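You operate a simulated robot arm through the tools that you are given. There is no shell and no other tool.

You run a simulated two-armed robot. Do the job below in one go: nothing can be reset, and whatever is moved stays where it is left.

## Task
Shut the green lever, park the nozzle in the black holder, then plug the brass socket and lock it.
Fine: the lever stands at SHUT before the socket is unlocked; use the black plug.

Only the result counts: the job must be done as asked and must still hold three seconds after the hand-in. Knocking over, shifting, dropping, spilling or breaking anything else fails it.

## Robot
Two 7-joint arms with two-finger grippers on one trunk that stands fixed in place. Base frame: the origin is at the foot of the trunk, x ahead of it, y to its left, z up. Readings come in mm, rad, newtons and seconds.
The left shoulder is at [64, 175, 1127], the right one opposite. With the tool pointing down near the work surface each hand reaches from about 100 to 800 mm from the base axis, measured 20 degrees to its own side. Payload 2.94 kg a hand.
The TCP of each hand is the grasp point between the finger pads, 30 mm short of the fingertips. In the tool frame z runs along the fingers and y along their closing line. The gripper opens to 138 mm. The gripper's body begins 109 mm behind the TCP.
Orientation is told as [roll, pitch, yaw] about the base's x, y, z axes, in that order, counted from this pose: with the fingers straight down and closing along the base's y, the tool's x points along the base's -x, its y along +y and its z along -z.

## Interface
- The arms move only by the tool jog_arm. It takes "left_steps", "right_steps" or both (then of equal length, played together; a hand with none holds still); each is a list of rows, each a list of 7 numbers: the turn, a rotation vector about the tool's x, y, z in units of 5 degrees (1.0 is 5 degrees), then the shift along the tool's x, y, z in units of 40 mm (1.0 is 40 mm), then the gripper command, from -1 (shut) to 1 (fully open), values between in proportion. In form: [[ax, ay, az, dx, dy, dz, gripper], ...]. A call has 1 to 20 rows; each row shifts and turns the commanded pose from where the row before left it, along the tool's axes as they then stand. A call with a number of a shift or a turn outside -1 to 1 is refused whole. A row lasts 0.2 s, in which the tool goes at most 50 mm and 0.15 rad; a call with a longer step from one row to the next is refused whole, and so is a gripper value outside its range. Where a pose cannot be reached the arm comes as near as it can. A force on the tool above 40 N (or 10 N above the force at the start of the call, whichever is more), or a blocked arm, ends the call early, and 0.2 s more pass. The fingers move at their own pace and stop on an object; they squeeze with about 35 N. The grip force told is the motor's: it shows also when the fingers shut on nothing. Time passes only in rows, and 0.2 s behind the last, so rows that do not move let the fingers close. It gives the time, the measured TCP pose, the force on the tool (base axes), the opening and the grip force at its end, in the units of the frame above (readings bear some noise), with the torque about the TCP (base axes, N m) and any sound that the robot's microphone picked up, and new pictures: "show" is both (left out), scene, wrist or none (wrist: the cameras of the hands that moved).
- Cameras (640 x 400 px; columns grow to the right, rows downward): "scene" is now at [137.3, 34.2, 1591.4]; the picture's right is [0.46, -0.89, 0.00], its down [-0.74, -0.39, -0.55] and it looks along [0.49, 0.25, -0.83] (base axes); focal length 316 px, centre (320, 200). "left" rides on the left gripper at [71, -19, -146] in its tool frame; the picture's right is [0.26, 0.96, 0.00], its down [-0.85, 0.23, -0.48] and it looks along [-0.46, 0.12, 0.88] (tool axes); focal length 280 px, centre (320, 200). "right" rides on the right gripper at [71, 19, -146] in its tool frame; the picture's right is [-0.26, 0.96, 0.00], its down [-0.85, -0.23, -0.48] and it looks along [-0.46, -0.12, 0.88] (tool axes); focal length 280 px, centre (320, 200).
- raise_lower(by): slides the trunk up (or, below 0, down) by that many mm; the arms and the scene camera ride with it, the base frame stays. It gives what a move gives, with no picture.
- turn_head(pan, tilt): turns the head with the scene camera to pan (to the left, within 2.094 rad either way) and tilt (down, from -0.506 to 1.204), counted from straight ahead of the robot. It gives what a move gives, and a new picture of the scene camera.
- probe_pixels(camera, pixels): there is no depth. For up to 12 entries [column, row, z] of the newest picture of that camera ("zoom" is the newest enlarged one), the place [x, y] in the base frame at which the ray of that pixel passes the height z, good to about 3 mm. It takes no simulated time.
- inspect(camera, box): a new picture of the part [left, top, right, bottom] of that camera's present view, enlarged. It takes no simulated time.
- finish_job(): hands the job in; it is judged then, once.

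Open the grippers and draw the arms clear of the work before you hand the job in, unless the task says otherwise.

The tools are called after ">>>" as a command line: name --argument value ..., lists and objects as JSON in quotes. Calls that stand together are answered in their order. jog_arm: Moves the arms, as the interface text tells. Its arguments: {"type":"object","properties":{"left_steps":{"type":"array"},"right_steps":{"type":"array"},"show":{"type":"string","enum":["both","scene","wrist","none"]}},"required":[]} The other tools are called the same way: raise_lower (by) slides the trunk up or down; turn_head (pan, tilt) turns the head that bears the scene camera; probe_pixels (camera, pixels) gives the place at which the rays of pixels pass given heights; inspect (camera, box) takes an enlarged picture of a part of a camera's view; finish_job () hands the job in.

At the start:

```text
time_s: 0.0
left_position: [372.2, 423.4, 1159.9]
left_orientation: [0.0, 0.001, -0.002]
left_force: [0.1, 0.1, 0.1]
left_moment: [-0.01, -0.03, -0.04]
left_grip_width: 137.9
left_gripper_force: 0.2
right_position: [504.1, 81.9, 1218.5]
right_orientation: [0.0, 0.003, -0.001]
right_force: [-0.8, -0.1, 0.4]
right_moment: [0.02, -0.01, -0.05]
right_grip_width: 138.2
right_gripper_force: 0.0
trunk travel left (down, up): [-300.0, 434.0]
head pan, tilt: [0.48, 0.986]
```

scene: 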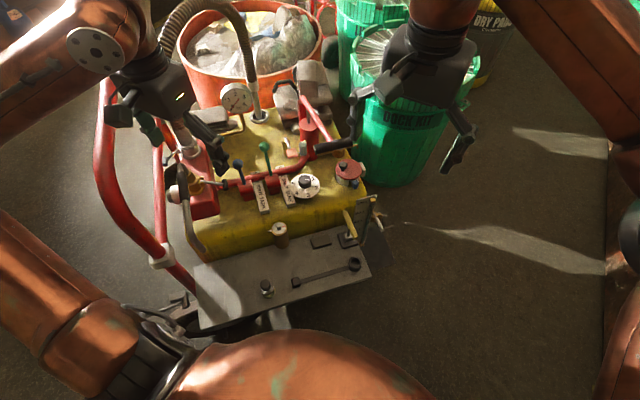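
right: 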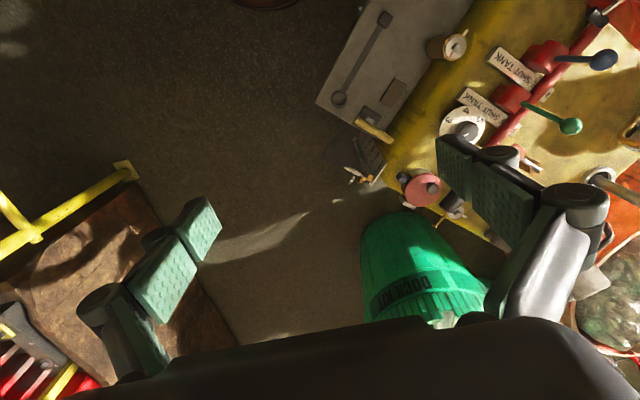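
left: 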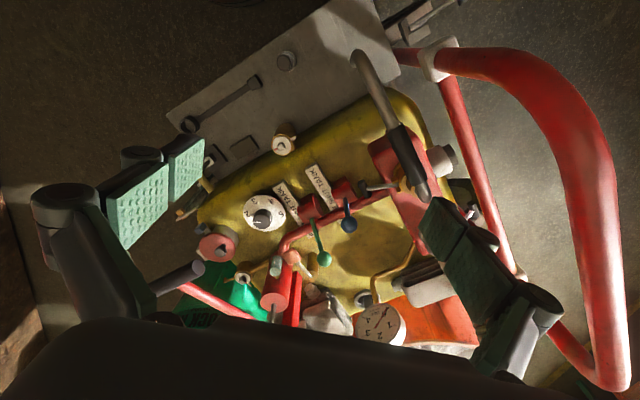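

I start by looking at the work closely: the machine sits around scene pixels (180-380, 90-330). I take enlarged views.

>>> inspect --camera "scene" --box '[160, 80, 400, 230]'

>>> inspect --camera "scene" --box '[160, 180, 400, 330]'

>>> inspect --camera "left" --box '[180, 80, 460, 255]'

>>> inspect --camera "left" --box '[180, 190, 460, 365]'

>>> inspect --camera "right" --box '[310, 0, 640, 206]'

```text
2.67 times, centred on (280, 155) of scene
```

zoom: 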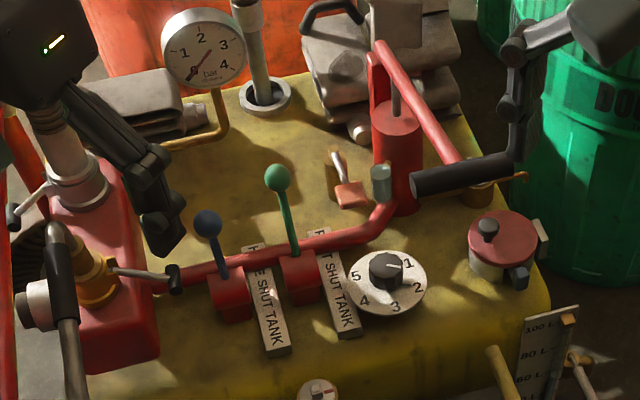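

```text
2.67 times, centred on (280, 255) of scene
```

zoom: 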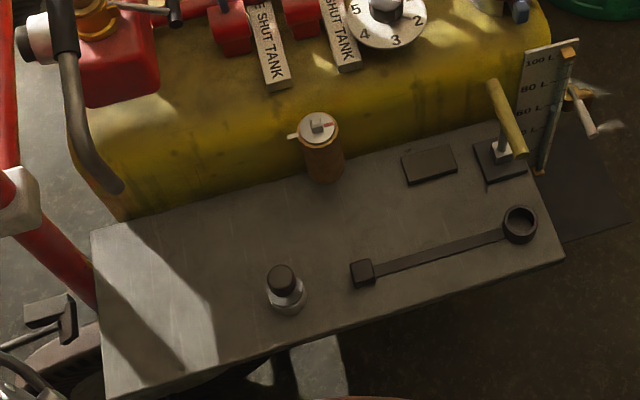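

```text
2.29 times, centred on (320, 168) of left
```

zoom: 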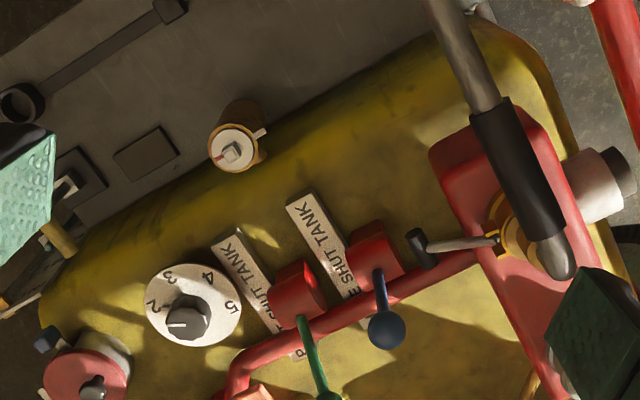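

```text
2.29 times, centred on (320, 278) of left
```

zoom: 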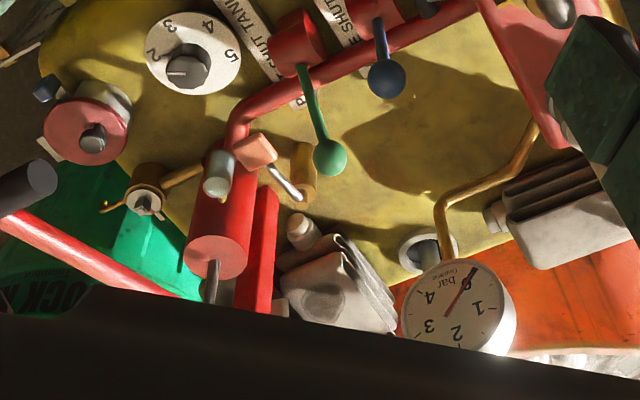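

```text
1.94 times, centred on (475, 103) of right
```

zoom: 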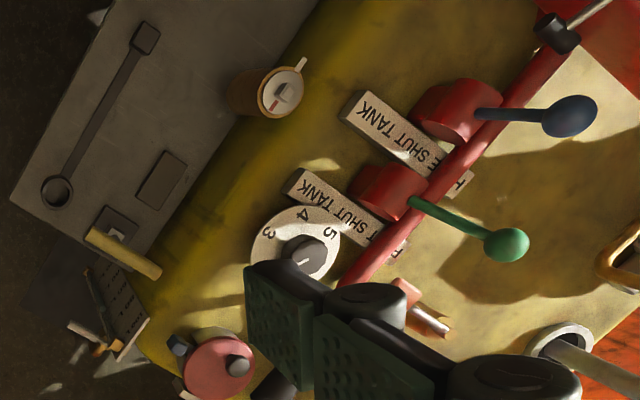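

The machine has levers blue and green, a dial, a brass socket at scene (278,230) and several parts I cannot name yet. I zoom further on each.

>>> inspect --camera "scene" --box '[155, 130, 255, 192]'

>>> inspect --camera "scene" --box '[230, 125, 330, 187]'

>>> inspect --camera "scene" --box '[240, 205, 320, 255]'

>>> inspect --camera "scene" --box '[300, 205, 400, 267]'

>>> inspect --camera "scene" --box '[240, 250, 380, 337]'

>>> inspect --camera "scene" --box '[150, 0, 350, 125]'

>>> inspect --camera "scene" --box '[90, 180, 250, 280]'

```text
6.40 times, centred on (205, 161) of scene
```

zoom: 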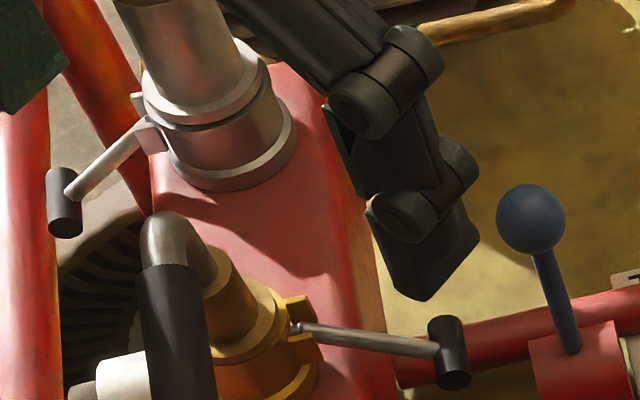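

```text
6.40 times, centred on (280, 156) of scene
```

zoom: 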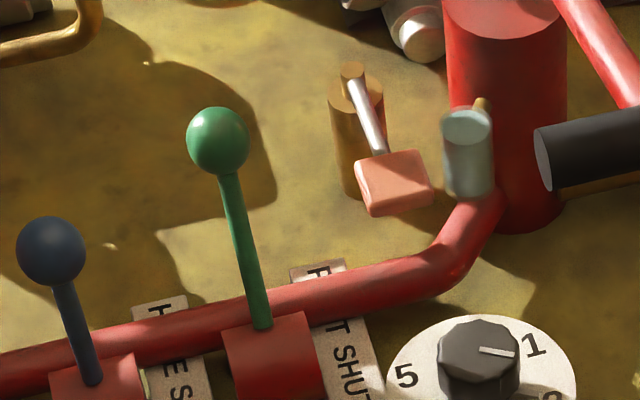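

```text
8.00 times, centred on (280, 230) of scene
```

zoom: 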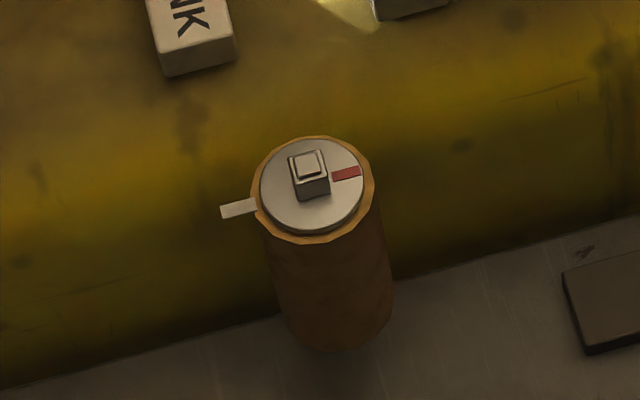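

```text
6.40 times, centred on (350, 236) of scene
```

zoom: 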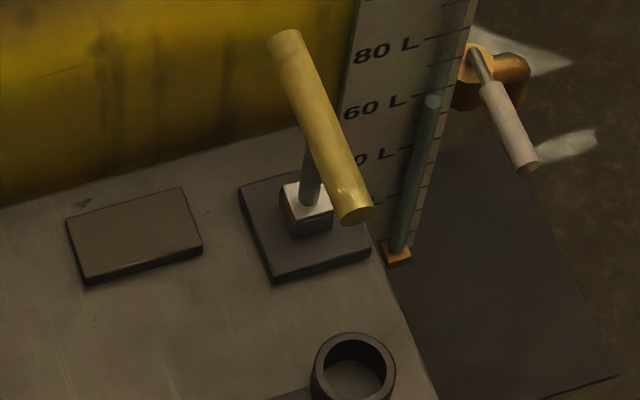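

```text
4.57 times, centred on (310, 294) of scene
```

zoom: 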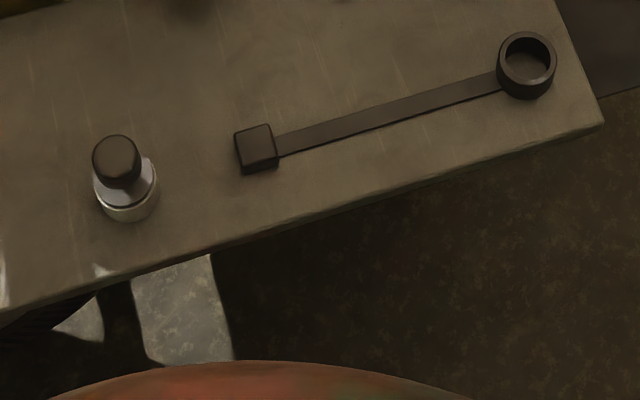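

```text
3.20 times, centred on (250, 62) of scene
```

zoom: 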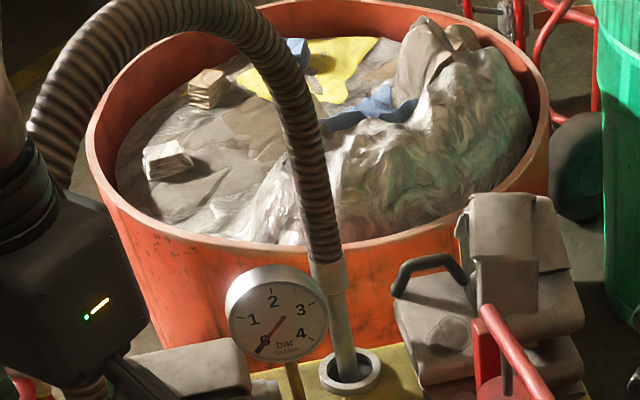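

```text
4.00 times, centred on (170, 230) of scene
```

zoom: 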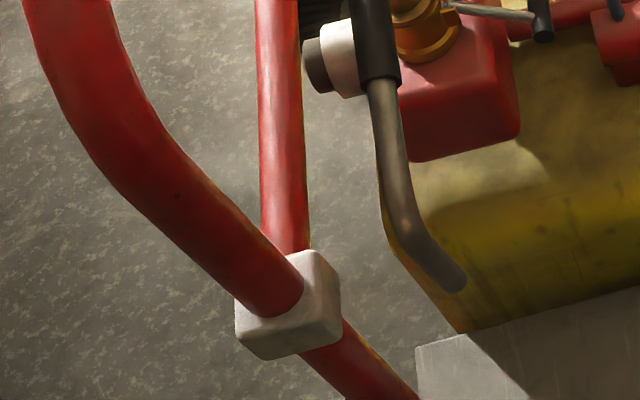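

I triangulate the key parts from the scene and left pictures: green ball scene (264,147)/left (324,259), black plug scene (266,284)/left (287,60), holder ring scene (353,263)/left (190,125), nozzle grip, socket lever tip scene (226,185).

>>> probe_pixels --camera "scene" --pixels '[[264.1, 146.9, 850], [264.1, 146.9, 750], [265.5, 283, 700], [265.5, 283, 500], [355, 262, 700], [355, 262, 500], [226, 187, 900], [226, 187, 700], [178, 169, 900], [178, 169, 700], [278, 224, 800], [278, 224, 600]]'

>>> probe_pixels --camera "left" --pixels '[[324.4, 258.7, 850], [324.4, 258.7, 750], [287, 60, 700], [287, 60, 500], [189, 125, 700], [189, 125, 500], [363, 187, 900], [363, 187, 700], [425, 190, 900], [425, 190, 700], [283, 145, 800], [283, 145, 600]]'

>>> inspect --camera "left" --box '[330, 30, 450, 105]'

>>> inspect --camera "left" --box '[340, 110, 500, 210]'

>>> inspect --camera "left" --box '[160, 30, 320, 130]'

>>> inspect --camera "right" --box '[320, 0, 480, 100]'

```text
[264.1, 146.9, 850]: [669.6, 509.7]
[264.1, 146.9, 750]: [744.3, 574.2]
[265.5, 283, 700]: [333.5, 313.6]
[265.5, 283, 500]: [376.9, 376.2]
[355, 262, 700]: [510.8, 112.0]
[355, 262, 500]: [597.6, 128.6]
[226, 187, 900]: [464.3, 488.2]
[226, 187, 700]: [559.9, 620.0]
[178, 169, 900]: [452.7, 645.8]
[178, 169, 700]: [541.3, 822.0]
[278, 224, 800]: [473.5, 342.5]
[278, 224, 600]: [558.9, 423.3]
```

```text
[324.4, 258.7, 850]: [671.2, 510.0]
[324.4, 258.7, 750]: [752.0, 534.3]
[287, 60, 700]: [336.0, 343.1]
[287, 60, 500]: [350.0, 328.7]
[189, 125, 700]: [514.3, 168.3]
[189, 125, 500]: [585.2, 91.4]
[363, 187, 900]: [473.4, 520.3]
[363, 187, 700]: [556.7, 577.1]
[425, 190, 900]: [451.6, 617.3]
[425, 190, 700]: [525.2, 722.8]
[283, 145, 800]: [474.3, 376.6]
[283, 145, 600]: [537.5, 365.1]
```

```text
5.33 times, centred on (390, 68) of left
```

zoom: 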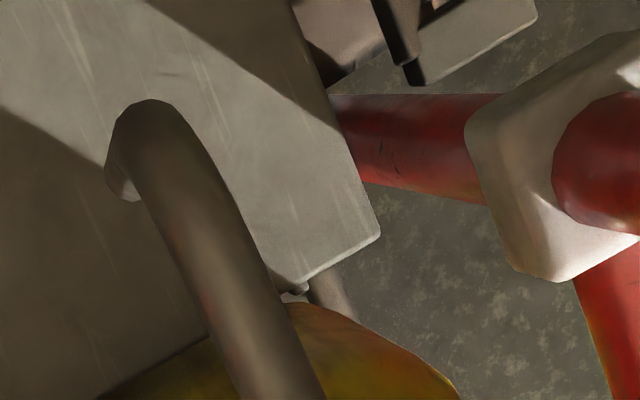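

```text
4.00 times, centred on (420, 160) of left
```

zoom: 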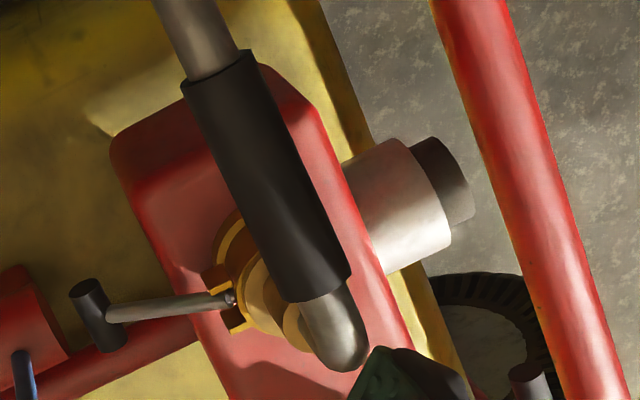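

```text
4.00 times, centred on (240, 80) of left
```

zoom: 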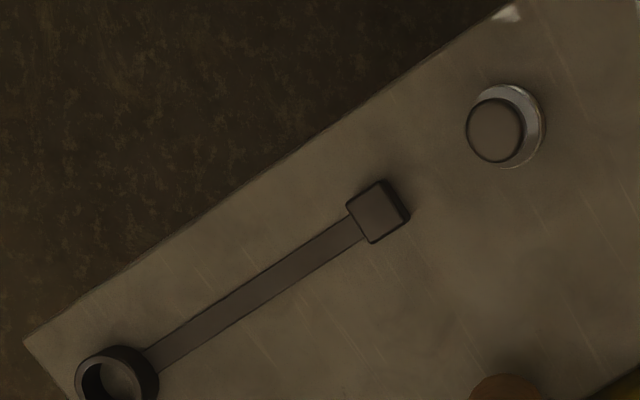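

```text
4.00 times, centred on (400, 50) of right
```

zoom: 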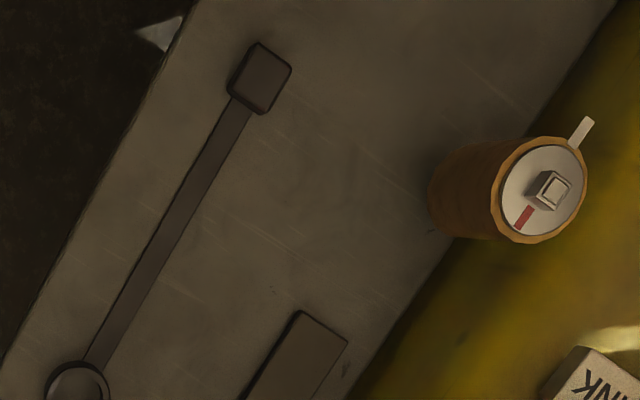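

The black ring is near [560,122,580], the plug near [346,338,623], the nozzle in a brass fitting with a cam lever near [507,545,814]. I probe more points of the nozzle and socket, and bring the right hand lower for a closer look at the tray.

>>> probe_pixels --camera "scene" --pixels '[[203.8, 250, 800], [203.8, 250, 600], [187, 198, 900], [187, 198, 700], [181, 165, 1000], [181, 165, 900], [200, 188, 900], [200, 188, 800], [252, 190, 850], [252, 190, 700], [271, 167, 800], [271, 167, 700]]'

>>> probe_pixels --camera "left" --pixels '[[353.4, 62, 800], [353.4, 62, 600], [395, 129, 900], [395, 129, 700], [428, 197, 1000], [428, 197, 900], [402, 187, 900], [402, 187, 800]]'

>>> jog_arm --right_steps '[[0, 0, 0, 0.2, 0.2, 1, 1], [0, 0, 0, 0.2, 0.2, 1, 1], [0, 0, 0, 0.2, 0.2, 1, 1], [0, 0, 0, 0.2, 0.2, 1, 1], [0, 0, 0, 0.2, 0.2, 1, 1], [0, 0, 0, 0.2, 0.2, 1, 1], [0, 0, 0, 0.2, 0.2, 1, 1]]' --show "both"

```text
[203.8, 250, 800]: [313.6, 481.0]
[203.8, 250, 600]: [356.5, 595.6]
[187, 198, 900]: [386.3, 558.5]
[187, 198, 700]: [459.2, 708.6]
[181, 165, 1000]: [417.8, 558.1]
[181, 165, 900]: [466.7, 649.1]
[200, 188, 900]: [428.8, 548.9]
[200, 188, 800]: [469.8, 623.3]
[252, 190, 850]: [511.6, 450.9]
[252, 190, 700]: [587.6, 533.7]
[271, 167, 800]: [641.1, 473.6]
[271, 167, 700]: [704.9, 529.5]
```

```text
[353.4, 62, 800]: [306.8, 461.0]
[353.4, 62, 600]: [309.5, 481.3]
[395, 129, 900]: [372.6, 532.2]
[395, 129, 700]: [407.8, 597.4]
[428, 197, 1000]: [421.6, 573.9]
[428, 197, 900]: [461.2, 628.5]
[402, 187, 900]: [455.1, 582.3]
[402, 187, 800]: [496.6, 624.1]
```

```text
time_s: 1.6
left_position: [372.2, 422.2, 1159.2]
left_orientation: [-0.001, 0.002, -0.003]
left_force: [0.3, 0.4, -1.0]
left_moment: [-0.01, -0.01, 0.0]
left_grip_width: 138.1
left_gripper_force: 0.0
right_position: [447.6, 136.5, 936.9]
right_orientation: [0.002, 0.004, 0.0]
right_force: [-0.9, 0.1, 0.3]
right_moment: [0.0, -0.02, -0.04]
right_grip_width: 138.1
right_gripper_force: 0.1
trunk travel left (down, up): [-300.0, 434.0]
head pan, tilt: [0.48, 0.986]
```

scene: 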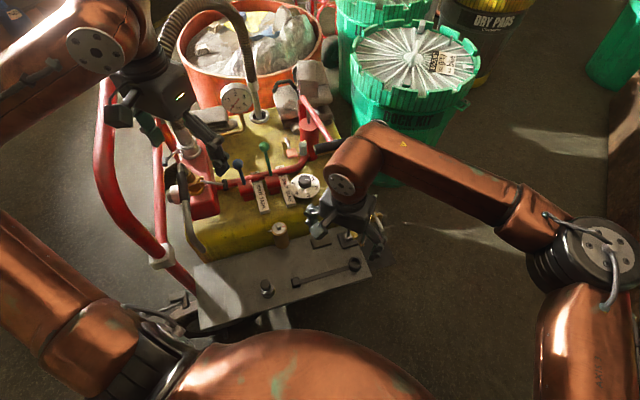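
right: 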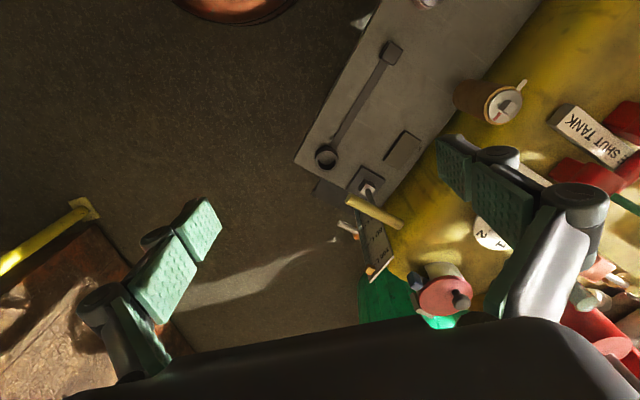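

The right camera now sees the tray's ring at (327,157), the T-bar at (368,200), and the brass post at (495,100). I zoom in on these.

>>> inspect --camera "right" --box '[290, 120, 450, 220]'

>>> inspect --camera "right" --box '[320, 0, 560, 150]'

>>> inspect --camera "right" --box '[320, 180, 480, 280]'

>>> inspect --camera "right" --box '[0, 180, 240, 330]'

```text
4.00 times, centred on (370, 170) of right
```

zoom: 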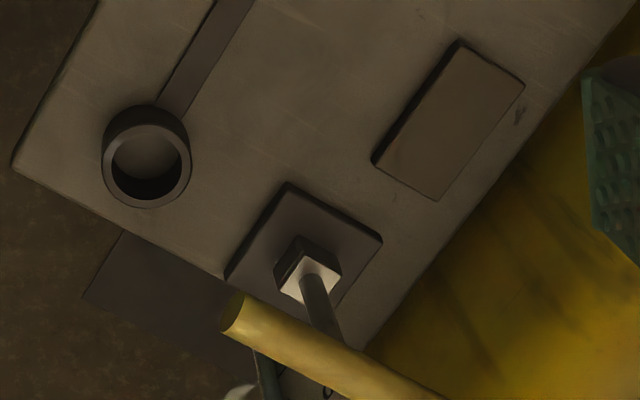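

```text
2.67 times, centred on (440, 75) of right
```

zoom: 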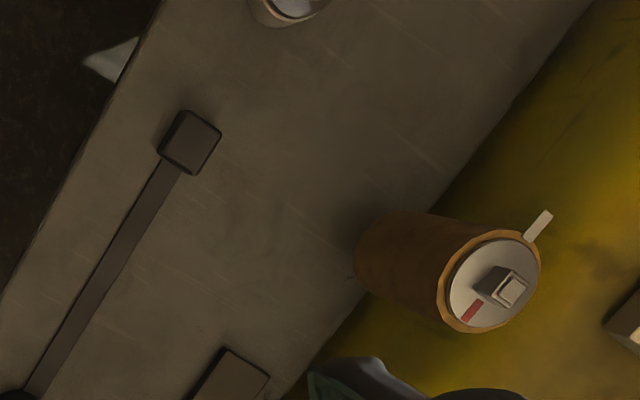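

```text
4.00 times, centred on (400, 230) of right
```

zoom: 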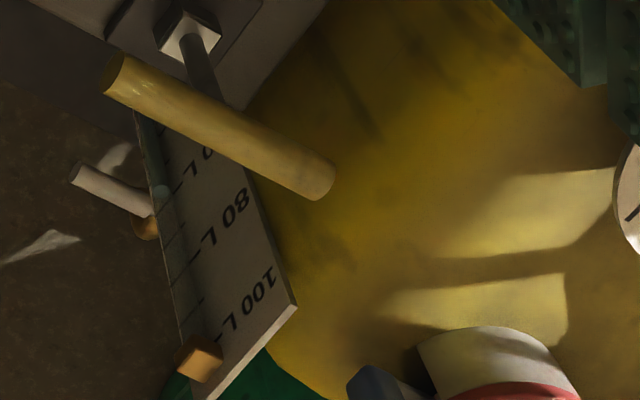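

```text
2.67 times, centred on (120, 255) of right
```

zoom: 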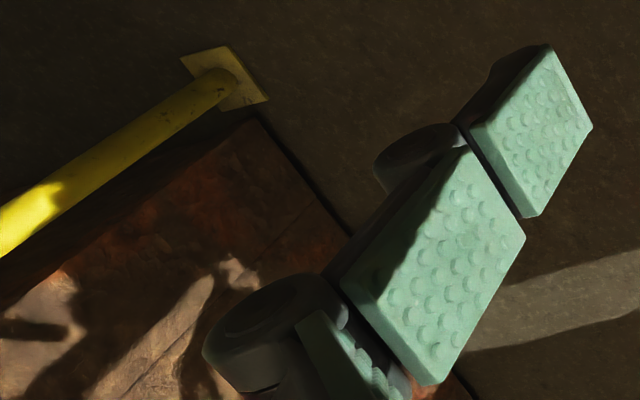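

The cart's red tube rises to about z 1100 near y 656, so I keep the left hand away from it. I turn the left wrist in place (yaw +35°) so its camera looks at the nozzle, brass socket and its lever.

>>> jog_arm --left_steps '[[0, 0, -1, 0, 0, 0, 1], [0, 0, -1, 0, 0, 0, 1], [0, 0, -1, 0, 0, 0, 1], [0, 0, -1, 0, 0, 0, 1], [0, 0, -1, 0, 0, 0, 1], [0, 0, -1, 0, 0, 0, 1], [0, 0, -1, 0, 0, 0, 1]]' --show "both"

```text
time_s: 3.2
left_position: [371.6, 423.1, 1159.2]
left_orientation: [0.0, 0.001, 0.611]
left_force: [0.2, -0.2, -0.5]
left_moment: [0.01, -0.01, 0.01]
left_grip_width: 137.9
left_gripper_force: 0.1
right_position: [448.7, 136.1, 938.8]
right_orientation: [0.0, 0.004, 0.0]
right_force: [-0.3, 0.5, 0.3]
right_moment: [-0.01, 0.0, -0.04]
right_grip_width: 137.9
right_gripper_force: 0.0
trunk travel left (down, up): [-300.0, 434.0]
head pan, tilt: [0.48, 0.986]
```

scene: 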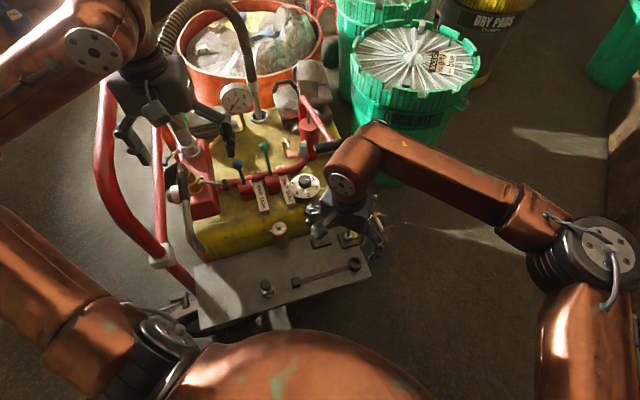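
left: 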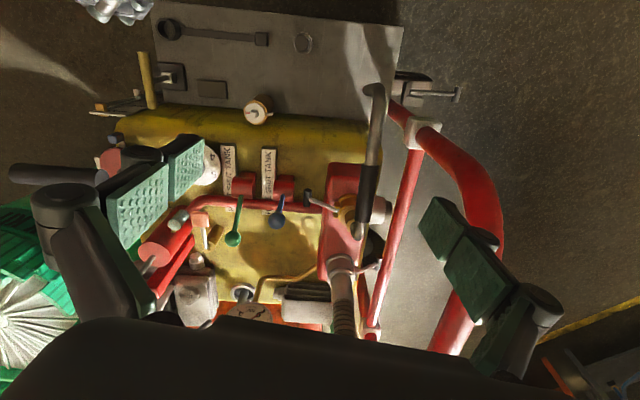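

Now the left camera sees the nozzle, the brass socket around (347,212) and the silver coupling at (342,262). I zoom in on them.

>>> inspect --camera "left" --box '[295, 175, 405, 244]'

>>> inspect --camera "left" --box '[190, 130, 310, 205]'

>>> inspect --camera "left" --box '[190, 180, 310, 255]'

>>> inspect --camera "left" --box '[280, 20, 480, 145]'

>>> inspect --camera "left" --box '[140, 10, 340, 135]'

>>> inspect --camera "left" --box '[290, 220, 450, 320]'

```text
5.80 times, centred on (350, 210) of left
```

zoom: 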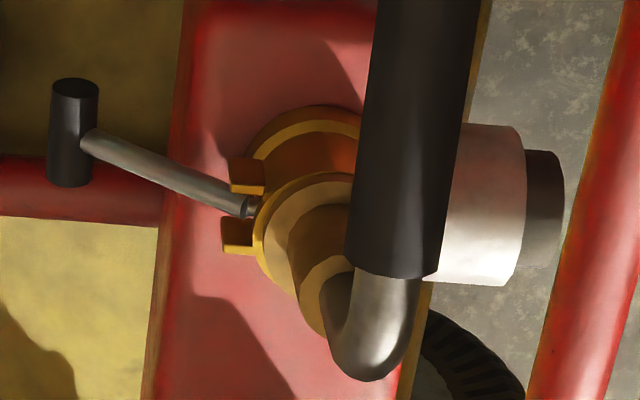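

```text
5.33 times, centred on (250, 168) of left
```

zoom: 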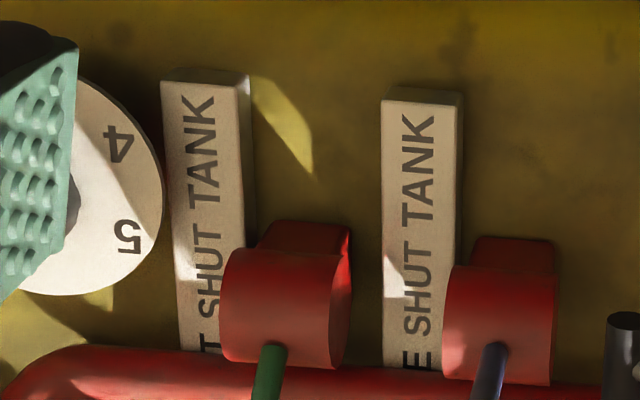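

```text
5.33 times, centred on (250, 218) of left
```

zoom: 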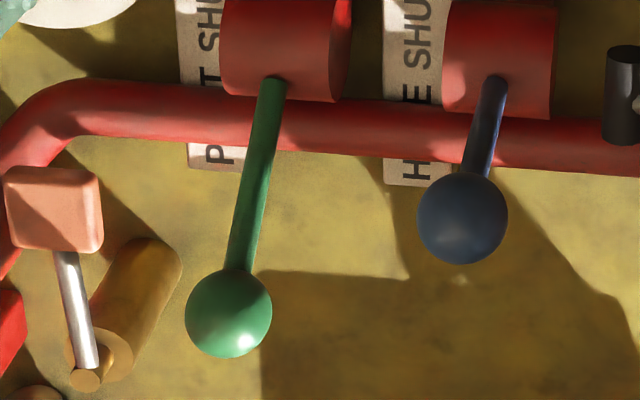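

```text
3.20 times, centred on (380, 82) of left
```

zoom: 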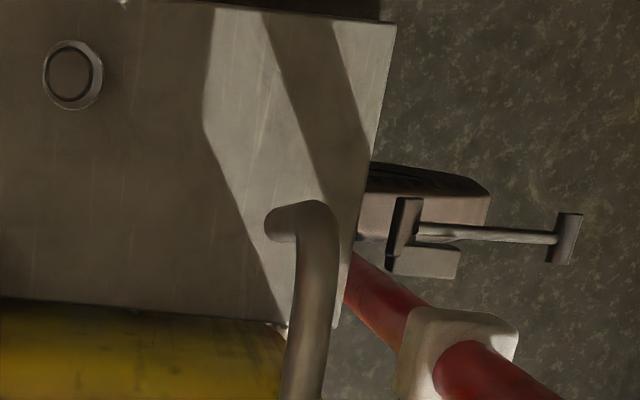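

```text
3.20 times, centred on (240, 72) of left
```

zoom: 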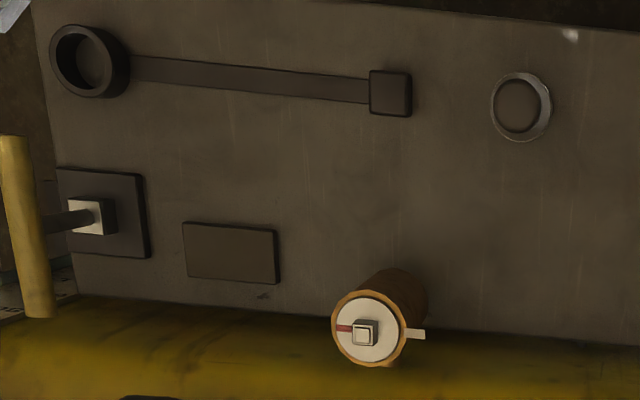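

```text
4.00 times, centred on (370, 270) of left
```

zoom: 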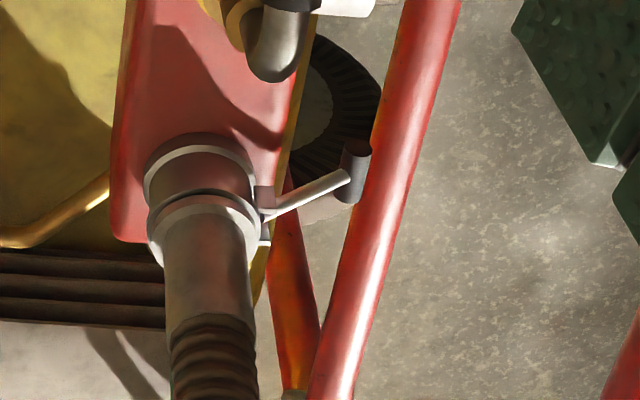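

The lever plates read "P..T SHUT TANK" (green) with SHUT beside the hub, so upright is SHUT. I triangulate lever roots and tips of the cam locks and valve levers from scene and left pictures.

>>> probe_pixels --camera "scene" --pixels '[[201.4, 181.3, 850], [201.4, 181.3, 750], [225.3, 185, 850], [225.3, 185, 750], [270.9, 175.8, 800], [270.9, 175.8, 700], [237.8, 164.1, 850], [237.8, 164.1, 750], [176.9, 150.3, 850], [176.9, 150.3, 750], [165.2, 161.3, 850], [165.2, 161.3, 750]]'

>>> probe_pixels --camera "left" --pixels '[[337.8, 210.7, 850], [337.8, 210.7, 750], [307.4, 197.8, 850], [307.4, 197.8, 750], [241, 196, 800], [241, 196, 700], [276.7, 220.9, 850], [276.7, 220.9, 750], [356.3, 273, 850], [356.3, 273, 750], [378.8, 263, 850], [378.8, 263, 750]]'

>>> probe_pixels --camera "left" --pixels '[[232.8, 238.7, 850], [232.8, 238.7, 750], [364, 185, 950], [370, 225, 950], [377, 100, 850], [377, 100, 950], [302, 42, 620], [302, 42, 560], [168, 30, 580], [168, 30, 560], [262, 40, 570], [262, 40, 560]]'

```text
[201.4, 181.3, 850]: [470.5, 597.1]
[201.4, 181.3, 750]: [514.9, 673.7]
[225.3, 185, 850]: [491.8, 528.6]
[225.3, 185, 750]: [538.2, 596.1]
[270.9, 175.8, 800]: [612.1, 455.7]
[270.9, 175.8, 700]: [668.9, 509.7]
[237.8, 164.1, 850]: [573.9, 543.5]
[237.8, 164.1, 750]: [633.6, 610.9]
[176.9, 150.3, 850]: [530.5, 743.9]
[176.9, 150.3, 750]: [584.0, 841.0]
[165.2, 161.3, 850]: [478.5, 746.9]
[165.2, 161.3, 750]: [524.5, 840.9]
```

```text
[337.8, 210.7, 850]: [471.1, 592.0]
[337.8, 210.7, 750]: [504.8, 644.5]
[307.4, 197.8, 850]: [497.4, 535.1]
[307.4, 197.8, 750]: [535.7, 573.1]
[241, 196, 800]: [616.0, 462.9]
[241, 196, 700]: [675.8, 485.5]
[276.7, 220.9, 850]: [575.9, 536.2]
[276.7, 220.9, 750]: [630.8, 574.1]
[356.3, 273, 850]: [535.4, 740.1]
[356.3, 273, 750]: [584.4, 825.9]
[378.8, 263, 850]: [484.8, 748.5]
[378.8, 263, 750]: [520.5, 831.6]
```

```text
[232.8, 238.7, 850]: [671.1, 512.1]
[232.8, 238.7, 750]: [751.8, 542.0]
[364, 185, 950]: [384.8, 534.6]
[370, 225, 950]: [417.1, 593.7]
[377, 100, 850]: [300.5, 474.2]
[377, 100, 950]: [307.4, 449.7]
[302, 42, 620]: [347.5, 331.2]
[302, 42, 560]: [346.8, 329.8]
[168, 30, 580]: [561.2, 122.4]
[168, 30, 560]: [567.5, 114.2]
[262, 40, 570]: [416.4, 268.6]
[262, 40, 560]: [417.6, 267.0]
```

The cam levers on both couplings slope down (brass root [463,581,871], tip [504,543,828]), so locked is down and unlocking is lifting. The blue lever stands upright (SHUT) while green leans ~43° away; I probe surrounding obstacles (hose, gauge, pump handle) before moving in.

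>>> probe_pixels --camera "scene" --pixels '[[188, 150, 850], [188, 150, 750], [260, 119, 800], [260, 119, 700], [335, 147, 900], [335, 147, 800], [235, 97, 900], [235, 97, 800], [289, 152, 800], [289, 152, 700], [308, 113, 900], [308, 113, 800]]'

>>> probe_pixels --camera "left" --pixels '[[340, 263, 850], [340, 263, 750], [242, 293, 800], [242, 293, 700], [58, 175, 900], [58, 175, 800], [250, 313, 900], [250, 313, 800], [199, 219, 800], [199, 219, 700], [155, 256, 900], [155, 256, 800]]'

>>> inspect --camera "scene" --box '[140, 0, 300, 100]'

>>> inspect --camera "left" --box '[120, 180, 320, 305]'

```text
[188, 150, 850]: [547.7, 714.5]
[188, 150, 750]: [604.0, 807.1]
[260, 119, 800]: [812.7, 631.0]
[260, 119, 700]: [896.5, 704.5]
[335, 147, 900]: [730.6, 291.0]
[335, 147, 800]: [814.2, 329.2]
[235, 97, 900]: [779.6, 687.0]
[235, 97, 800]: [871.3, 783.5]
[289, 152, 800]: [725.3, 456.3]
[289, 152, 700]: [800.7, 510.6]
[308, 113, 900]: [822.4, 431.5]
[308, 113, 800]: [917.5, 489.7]
```

```text
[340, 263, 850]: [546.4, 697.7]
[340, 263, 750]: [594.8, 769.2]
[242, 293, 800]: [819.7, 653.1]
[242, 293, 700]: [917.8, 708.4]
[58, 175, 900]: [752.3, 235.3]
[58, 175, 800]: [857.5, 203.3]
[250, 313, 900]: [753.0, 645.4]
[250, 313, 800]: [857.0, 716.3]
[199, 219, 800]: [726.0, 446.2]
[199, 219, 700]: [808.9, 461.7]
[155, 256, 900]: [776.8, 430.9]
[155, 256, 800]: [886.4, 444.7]
```

```text
4.00 times, centred on (220, 50) of scene
```

zoom: 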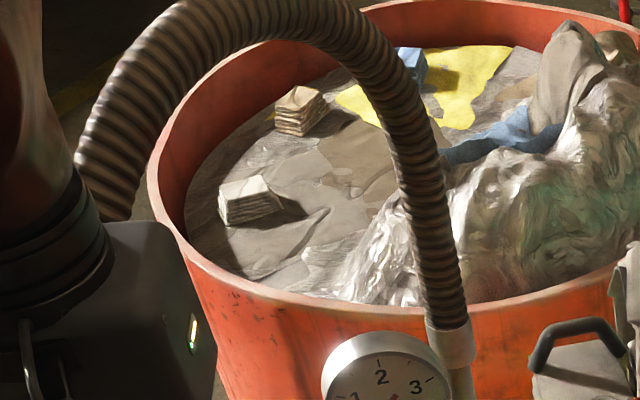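

```text
3.20 times, centred on (220, 242) of left
```

zoom: 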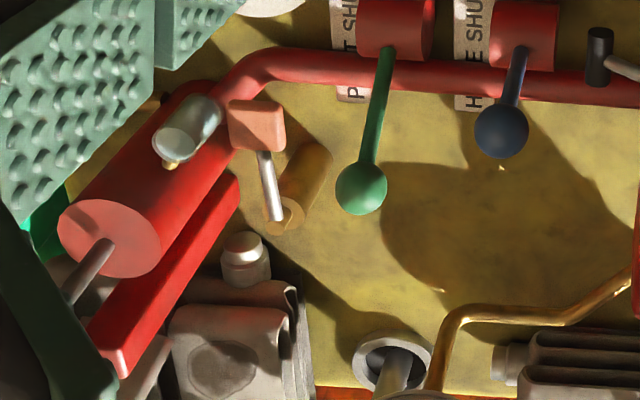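

I take the measured arc: green pivot about f≈769 (f = 45° direction), ball now [671,511,849], SHUT ball about [624,464,875]. I yaw the left hand to 45°, tilt 20° forward, and move to a pre-grasp point above the ball with about 60 mm opening.

>>> jog_arm --left_steps '[[0, 0, -1, 0, 0, 0, -0.1], [0, 0, -1, 0, 0, 0, -0.1], [0, -1, 0, 0, 0, 0, -0.1], [0, -1, 0, 0, 0, 0, -0.1], [0, -1, 0, 0, 0, 0, -0.1], [0, -1, 0, 0, 0, 0, -0.1], [0, 0, 0, -0.423, -0.414, 0.831, -0.1], [0, 0, 0, -0.423, -0.414, 0.831, -0.1], [0, 0, 0, -0.423, -0.414, 0.831, -0.1], [0, 0, 0, -0.423, -0.414, 0.831, -0.1], [0, 0, 0, -0.423, -0.414, 0.831, -0.1]]' --show "both"

```text
time_s: 5.6
left_position: [528.9, 459.8, 1030.2]
left_orientation: [0.0, -0.347, 0.784]
left_force: [-0.2, 0.1, 0.4]
left_moment: [-0.01, 0.02, -0.02]
left_grip_width: 62.0
left_gripper_force: 0.0
right_position: [449.2, 136.4, 937.8]
right_orientation: [-0.001, 0.001, 0.0]
right_force: [0.2, -0.6, -0.2]
right_moment: [-0.01, 0.01, -0.02]
right_grip_width: 138.0
right_gripper_force: 0.1
trunk travel left (down, up): [-300.0, 434.0]
head pan, tilt: [0.48, 0.986]
```

scene: 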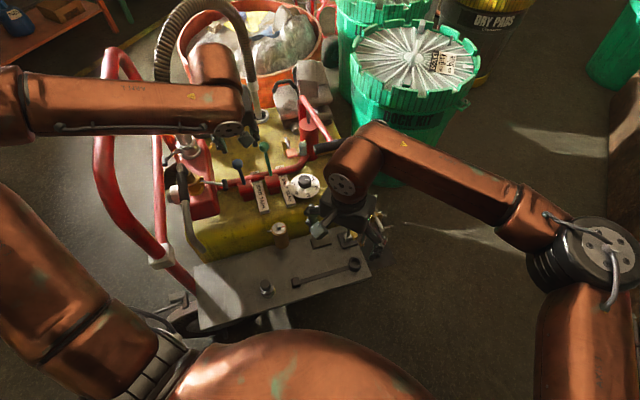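
left: 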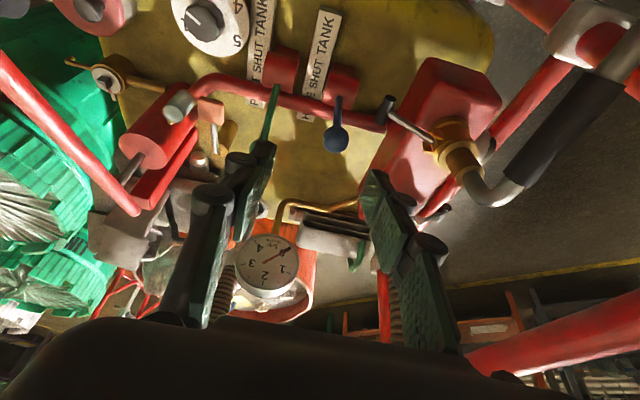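

The left forearm passes near the cart's red handle and hose; I check clearances in a zoomed scene view before going on.

>>> inspect --camera "scene" --box '[0, 20, 320, 220]'

>>> inspect --camera "left" --box '[160, 60, 480, 260]'

```text
2.00 times, centred on (160, 120) of scene
```

zoom: 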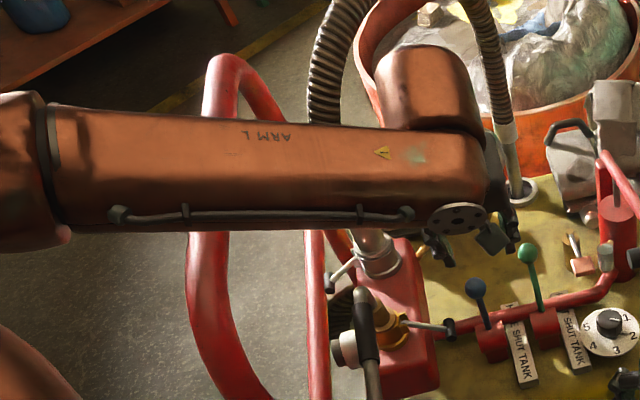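

```text
2.00 times, centred on (320, 160) of left
```

zoom: 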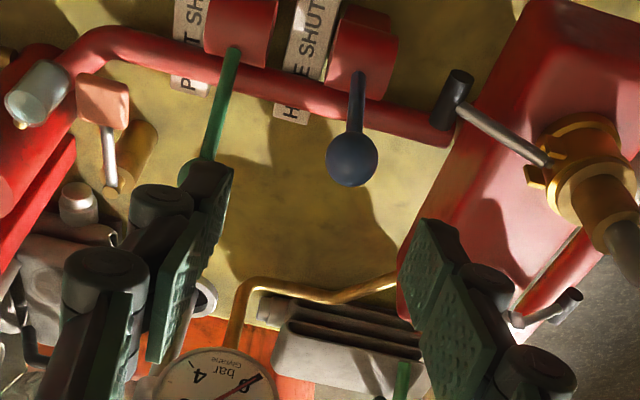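

The forearm slopes from a high elbow over the cart handle; raising the trunk gives it more clearance when the hand goes low. I raise by 120 mm and look again.

>>> raise_lower --by 120

>>> inspect --camera "scene" --box '[0, 0, 480, 300]'

```text
time_s: 7.1
left_position: [527.4, 459.3, 1152.0]
left_orientation: [0.0, -0.347, 0.783]
left_force: [0.3, -0.8, 0.6]
left_moment: [0.0, -0.02, 0.01]
left_grip_width: 62.1
left_gripper_force: 0.1
right_position: [448.3, 135.9, 1057.8]
right_orientation: [0.0, 0.003, 0.0]
right_force: [-0.1, -0.3, -0.3]
right_moment: [0.01, 0.0, 0.03]
right_grip_width: 137.8
right_gripper_force: 0.0
trunk travel left (down, up): [-420.0, 314.0]
head pan, tilt: [0.48, 0.986]
```

```text
1.33 times, centred on (240, 150) of scene
```

zoom: 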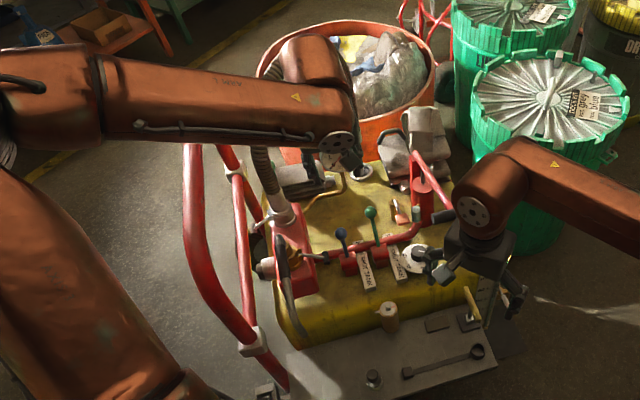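

I continue toward the pre-grasp above the green ball in small steps, checking the view.

>>> jog_arm --left_steps '[[0, 0, 0, -0.0975, -0.232, 0.879, -0.1], [0, 0, 0, -0.0975, -0.232, 0.879, -0.1], [0, 0, 0, -0.0975, -0.232, 0.879, -0.1], [0, 0, 0, -0.0975, -0.232, 0.879, -0.1], [0, 0, 0, -0.0975, -0.232, 0.879, -0.1]]' --show "both"

```text
time_s: 8.3
left_position: [615.2, 482.9, 992.0]
left_orientation: [0.002, -0.347, 0.786]
left_force: [0.8, -0.3, 0.2]
left_moment: [-0.04, 0.02, -0.01]
left_grip_width: 62.1
left_gripper_force: 0.1
right_position: [448.9, 136.0, 1057.2]
right_orientation: [0.001, 0.002, 0.001]
right_force: [0.6, -0.1, -0.5]
right_moment: [-0.01, 0.01, 0.0]
right_grip_width: 138.0
right_gripper_force: 0.1
trunk travel left (down, up): [-420.0, 314.0]
head pan, tilt: [0.48, 0.986]
```

scene: 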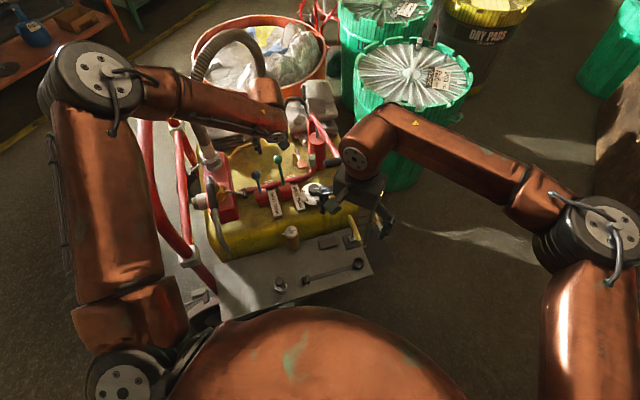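
left: 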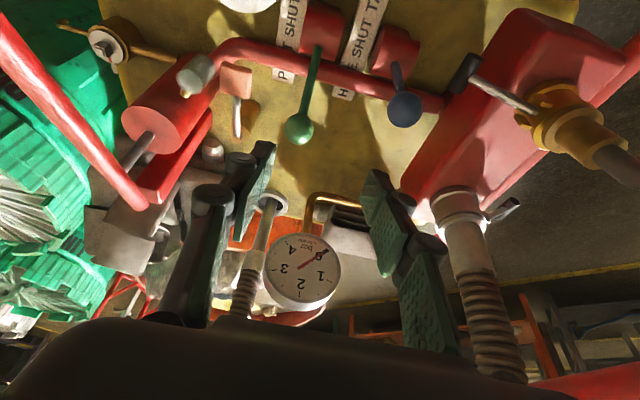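

The hose rises at left picture (475,300), right beside the left forearm. I zoom the scene around the wrist to check clearance.

>>> inspect --camera "scene" --box '[130, 10, 350, 148]'

>>> inspect --camera "left" --box '[230, 20, 470, 170]'

>>> probe_pixels --camera "left" --pixels '[[475, 270, 1000], [475, 270, 1100], [490, 330, 1100], [490, 330, 1150], [299, 130, 850], [299, 130, 830], [405, 109, 880], [316, 50, 780], [397, 65, 780]]'

>>> probe_pixels --camera "scene" --pixels '[[278, 159, 850], [278, 159, 830], [256, 175, 880], [230, 30, 1200], [230, 30, 1250], [199, 80, 1050], [199, 80, 1150], [280, 181, 780], [280, 181, 750]]'

```text
2.90 times, centred on (240, 79) of scene
```

zoom: 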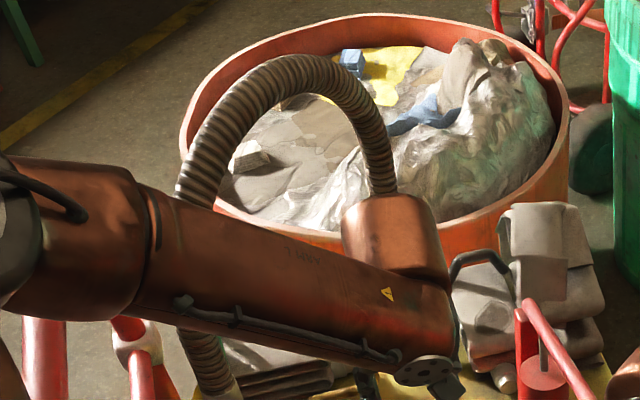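

```text
2.67 times, centred on (350, 95) of left
```

zoom: 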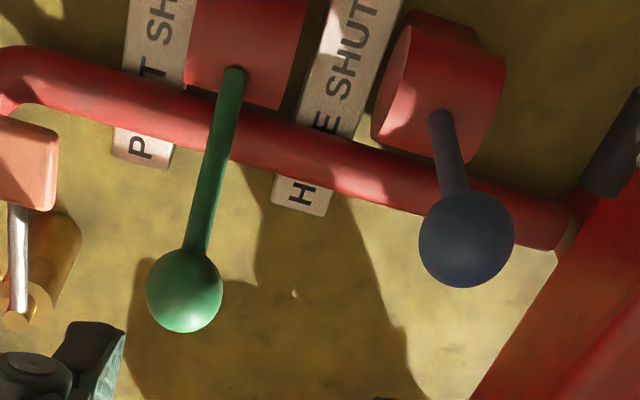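

```text
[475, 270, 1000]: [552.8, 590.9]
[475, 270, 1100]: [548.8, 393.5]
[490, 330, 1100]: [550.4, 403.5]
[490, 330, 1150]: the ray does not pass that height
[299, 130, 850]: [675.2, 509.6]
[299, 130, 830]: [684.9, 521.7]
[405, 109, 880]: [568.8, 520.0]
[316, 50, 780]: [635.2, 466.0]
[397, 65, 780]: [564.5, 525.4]
```

```text
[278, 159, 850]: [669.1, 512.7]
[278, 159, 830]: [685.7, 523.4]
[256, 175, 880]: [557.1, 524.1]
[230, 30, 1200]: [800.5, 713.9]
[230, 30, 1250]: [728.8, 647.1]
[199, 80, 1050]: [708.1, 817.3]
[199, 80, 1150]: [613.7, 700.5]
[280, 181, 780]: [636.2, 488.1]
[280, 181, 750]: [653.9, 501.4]
```

Ball confirmed at [672,511,850] by both cameras. I align over it and come down part way.

>>> jog_arm --left_steps '[[0, 0, 0, -0.119, -0.2525, 0.8, -0.1], [0, 0, 0, -0.119, -0.2525, 0.8, -0.1]]' --show "both"

>>> inspect --camera "left" --box '[180, 60, 440, 222]'

```text
time_s: 8.9
left_position: [621.6, 492.8, 962.9]
left_orientation: [-0.004, -0.349, 0.784]
left_force: [0.2, -0.9, 0.7]
left_moment: [0.03, -0.02, -0.01]
left_grip_width: 62.1
left_gripper_force: 0.1
left hand out of reach, approached as far as the arm can: row 1, 2
right_position: [447.5, 136.3, 1058.9]
right_orientation: [0.003, 0.0, 0.0]
right_force: [0.1, -0.6, -0.2]
right_moment: [0.06, -0.01, 0.0]
right_grip_width: 137.8
right_gripper_force: 0.0
trunk travel left (down, up): [-420.0, 314.0]
head pan, tilt: [0.48, 0.986]
```

scene: 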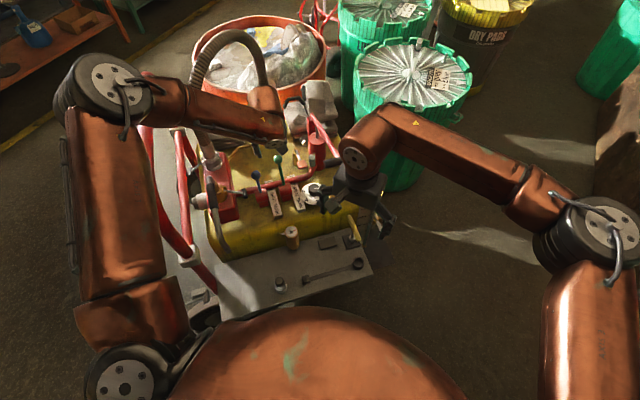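
left: 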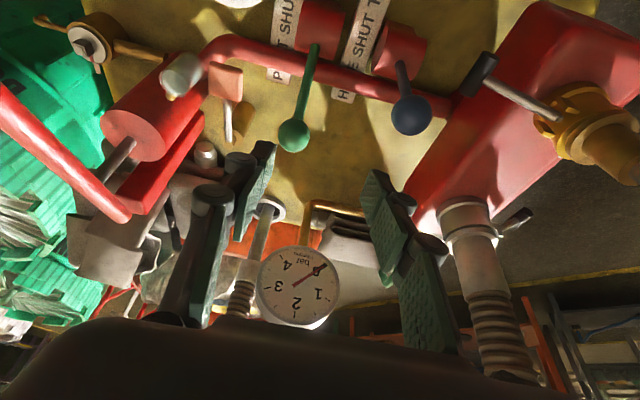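

```text
2.46 times, centred on (310, 141) of left
```

zoom: 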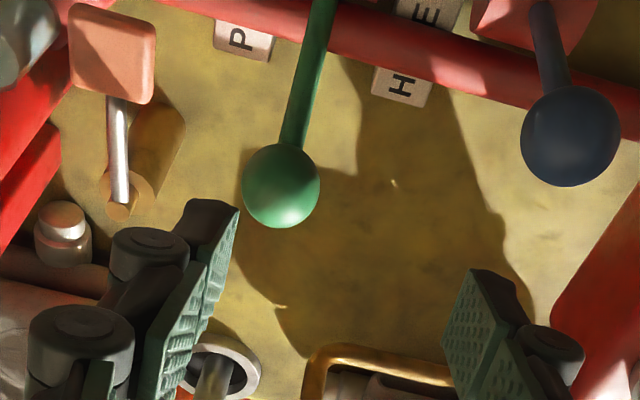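

The arm reports it is out of reach in this tilted pose although the elbow is well bent, so it is probably a wrist limit. I take the tilt back out in place and see if the reach comes back.

>>> jog_arm --left_steps '[[0, 1, 0, 0, 0, 0, -0.1], [0, 1, 0, 0, 0, 0, -0.1]]' --show "wrist"

```text
time_s: 9.5
left_position: [607.5, 494.9, 972.4]
left_orientation: [-0.001, -0.174, 0.784]
left_force: [-0.2, 0.0, -0.2]
left_moment: [-0.03, 0.02, 0.0]
left_grip_width: 62.4
left_gripper_force: 0.0
left hand out of reach, approached as far as the arm can: row 1, 2
right_position: [448.0, 137.1, 1058.3]
right_orientation: [0.002, 0.002, 0.001]
right_force: [0.5, 0.4, -0.2]
right_moment: [-0.03, -0.02, 0.03]
right_grip_width: 138.1
right_gripper_force: 0.0
trunk travel left (down, up): [-420.0, 314.0]
head pan, tilt: [0.48, 0.986]
```

left: 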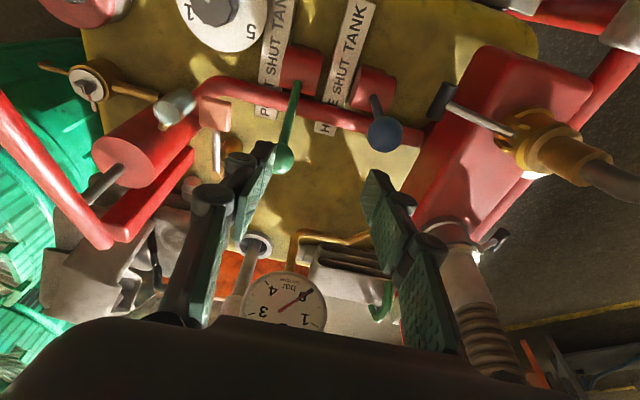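

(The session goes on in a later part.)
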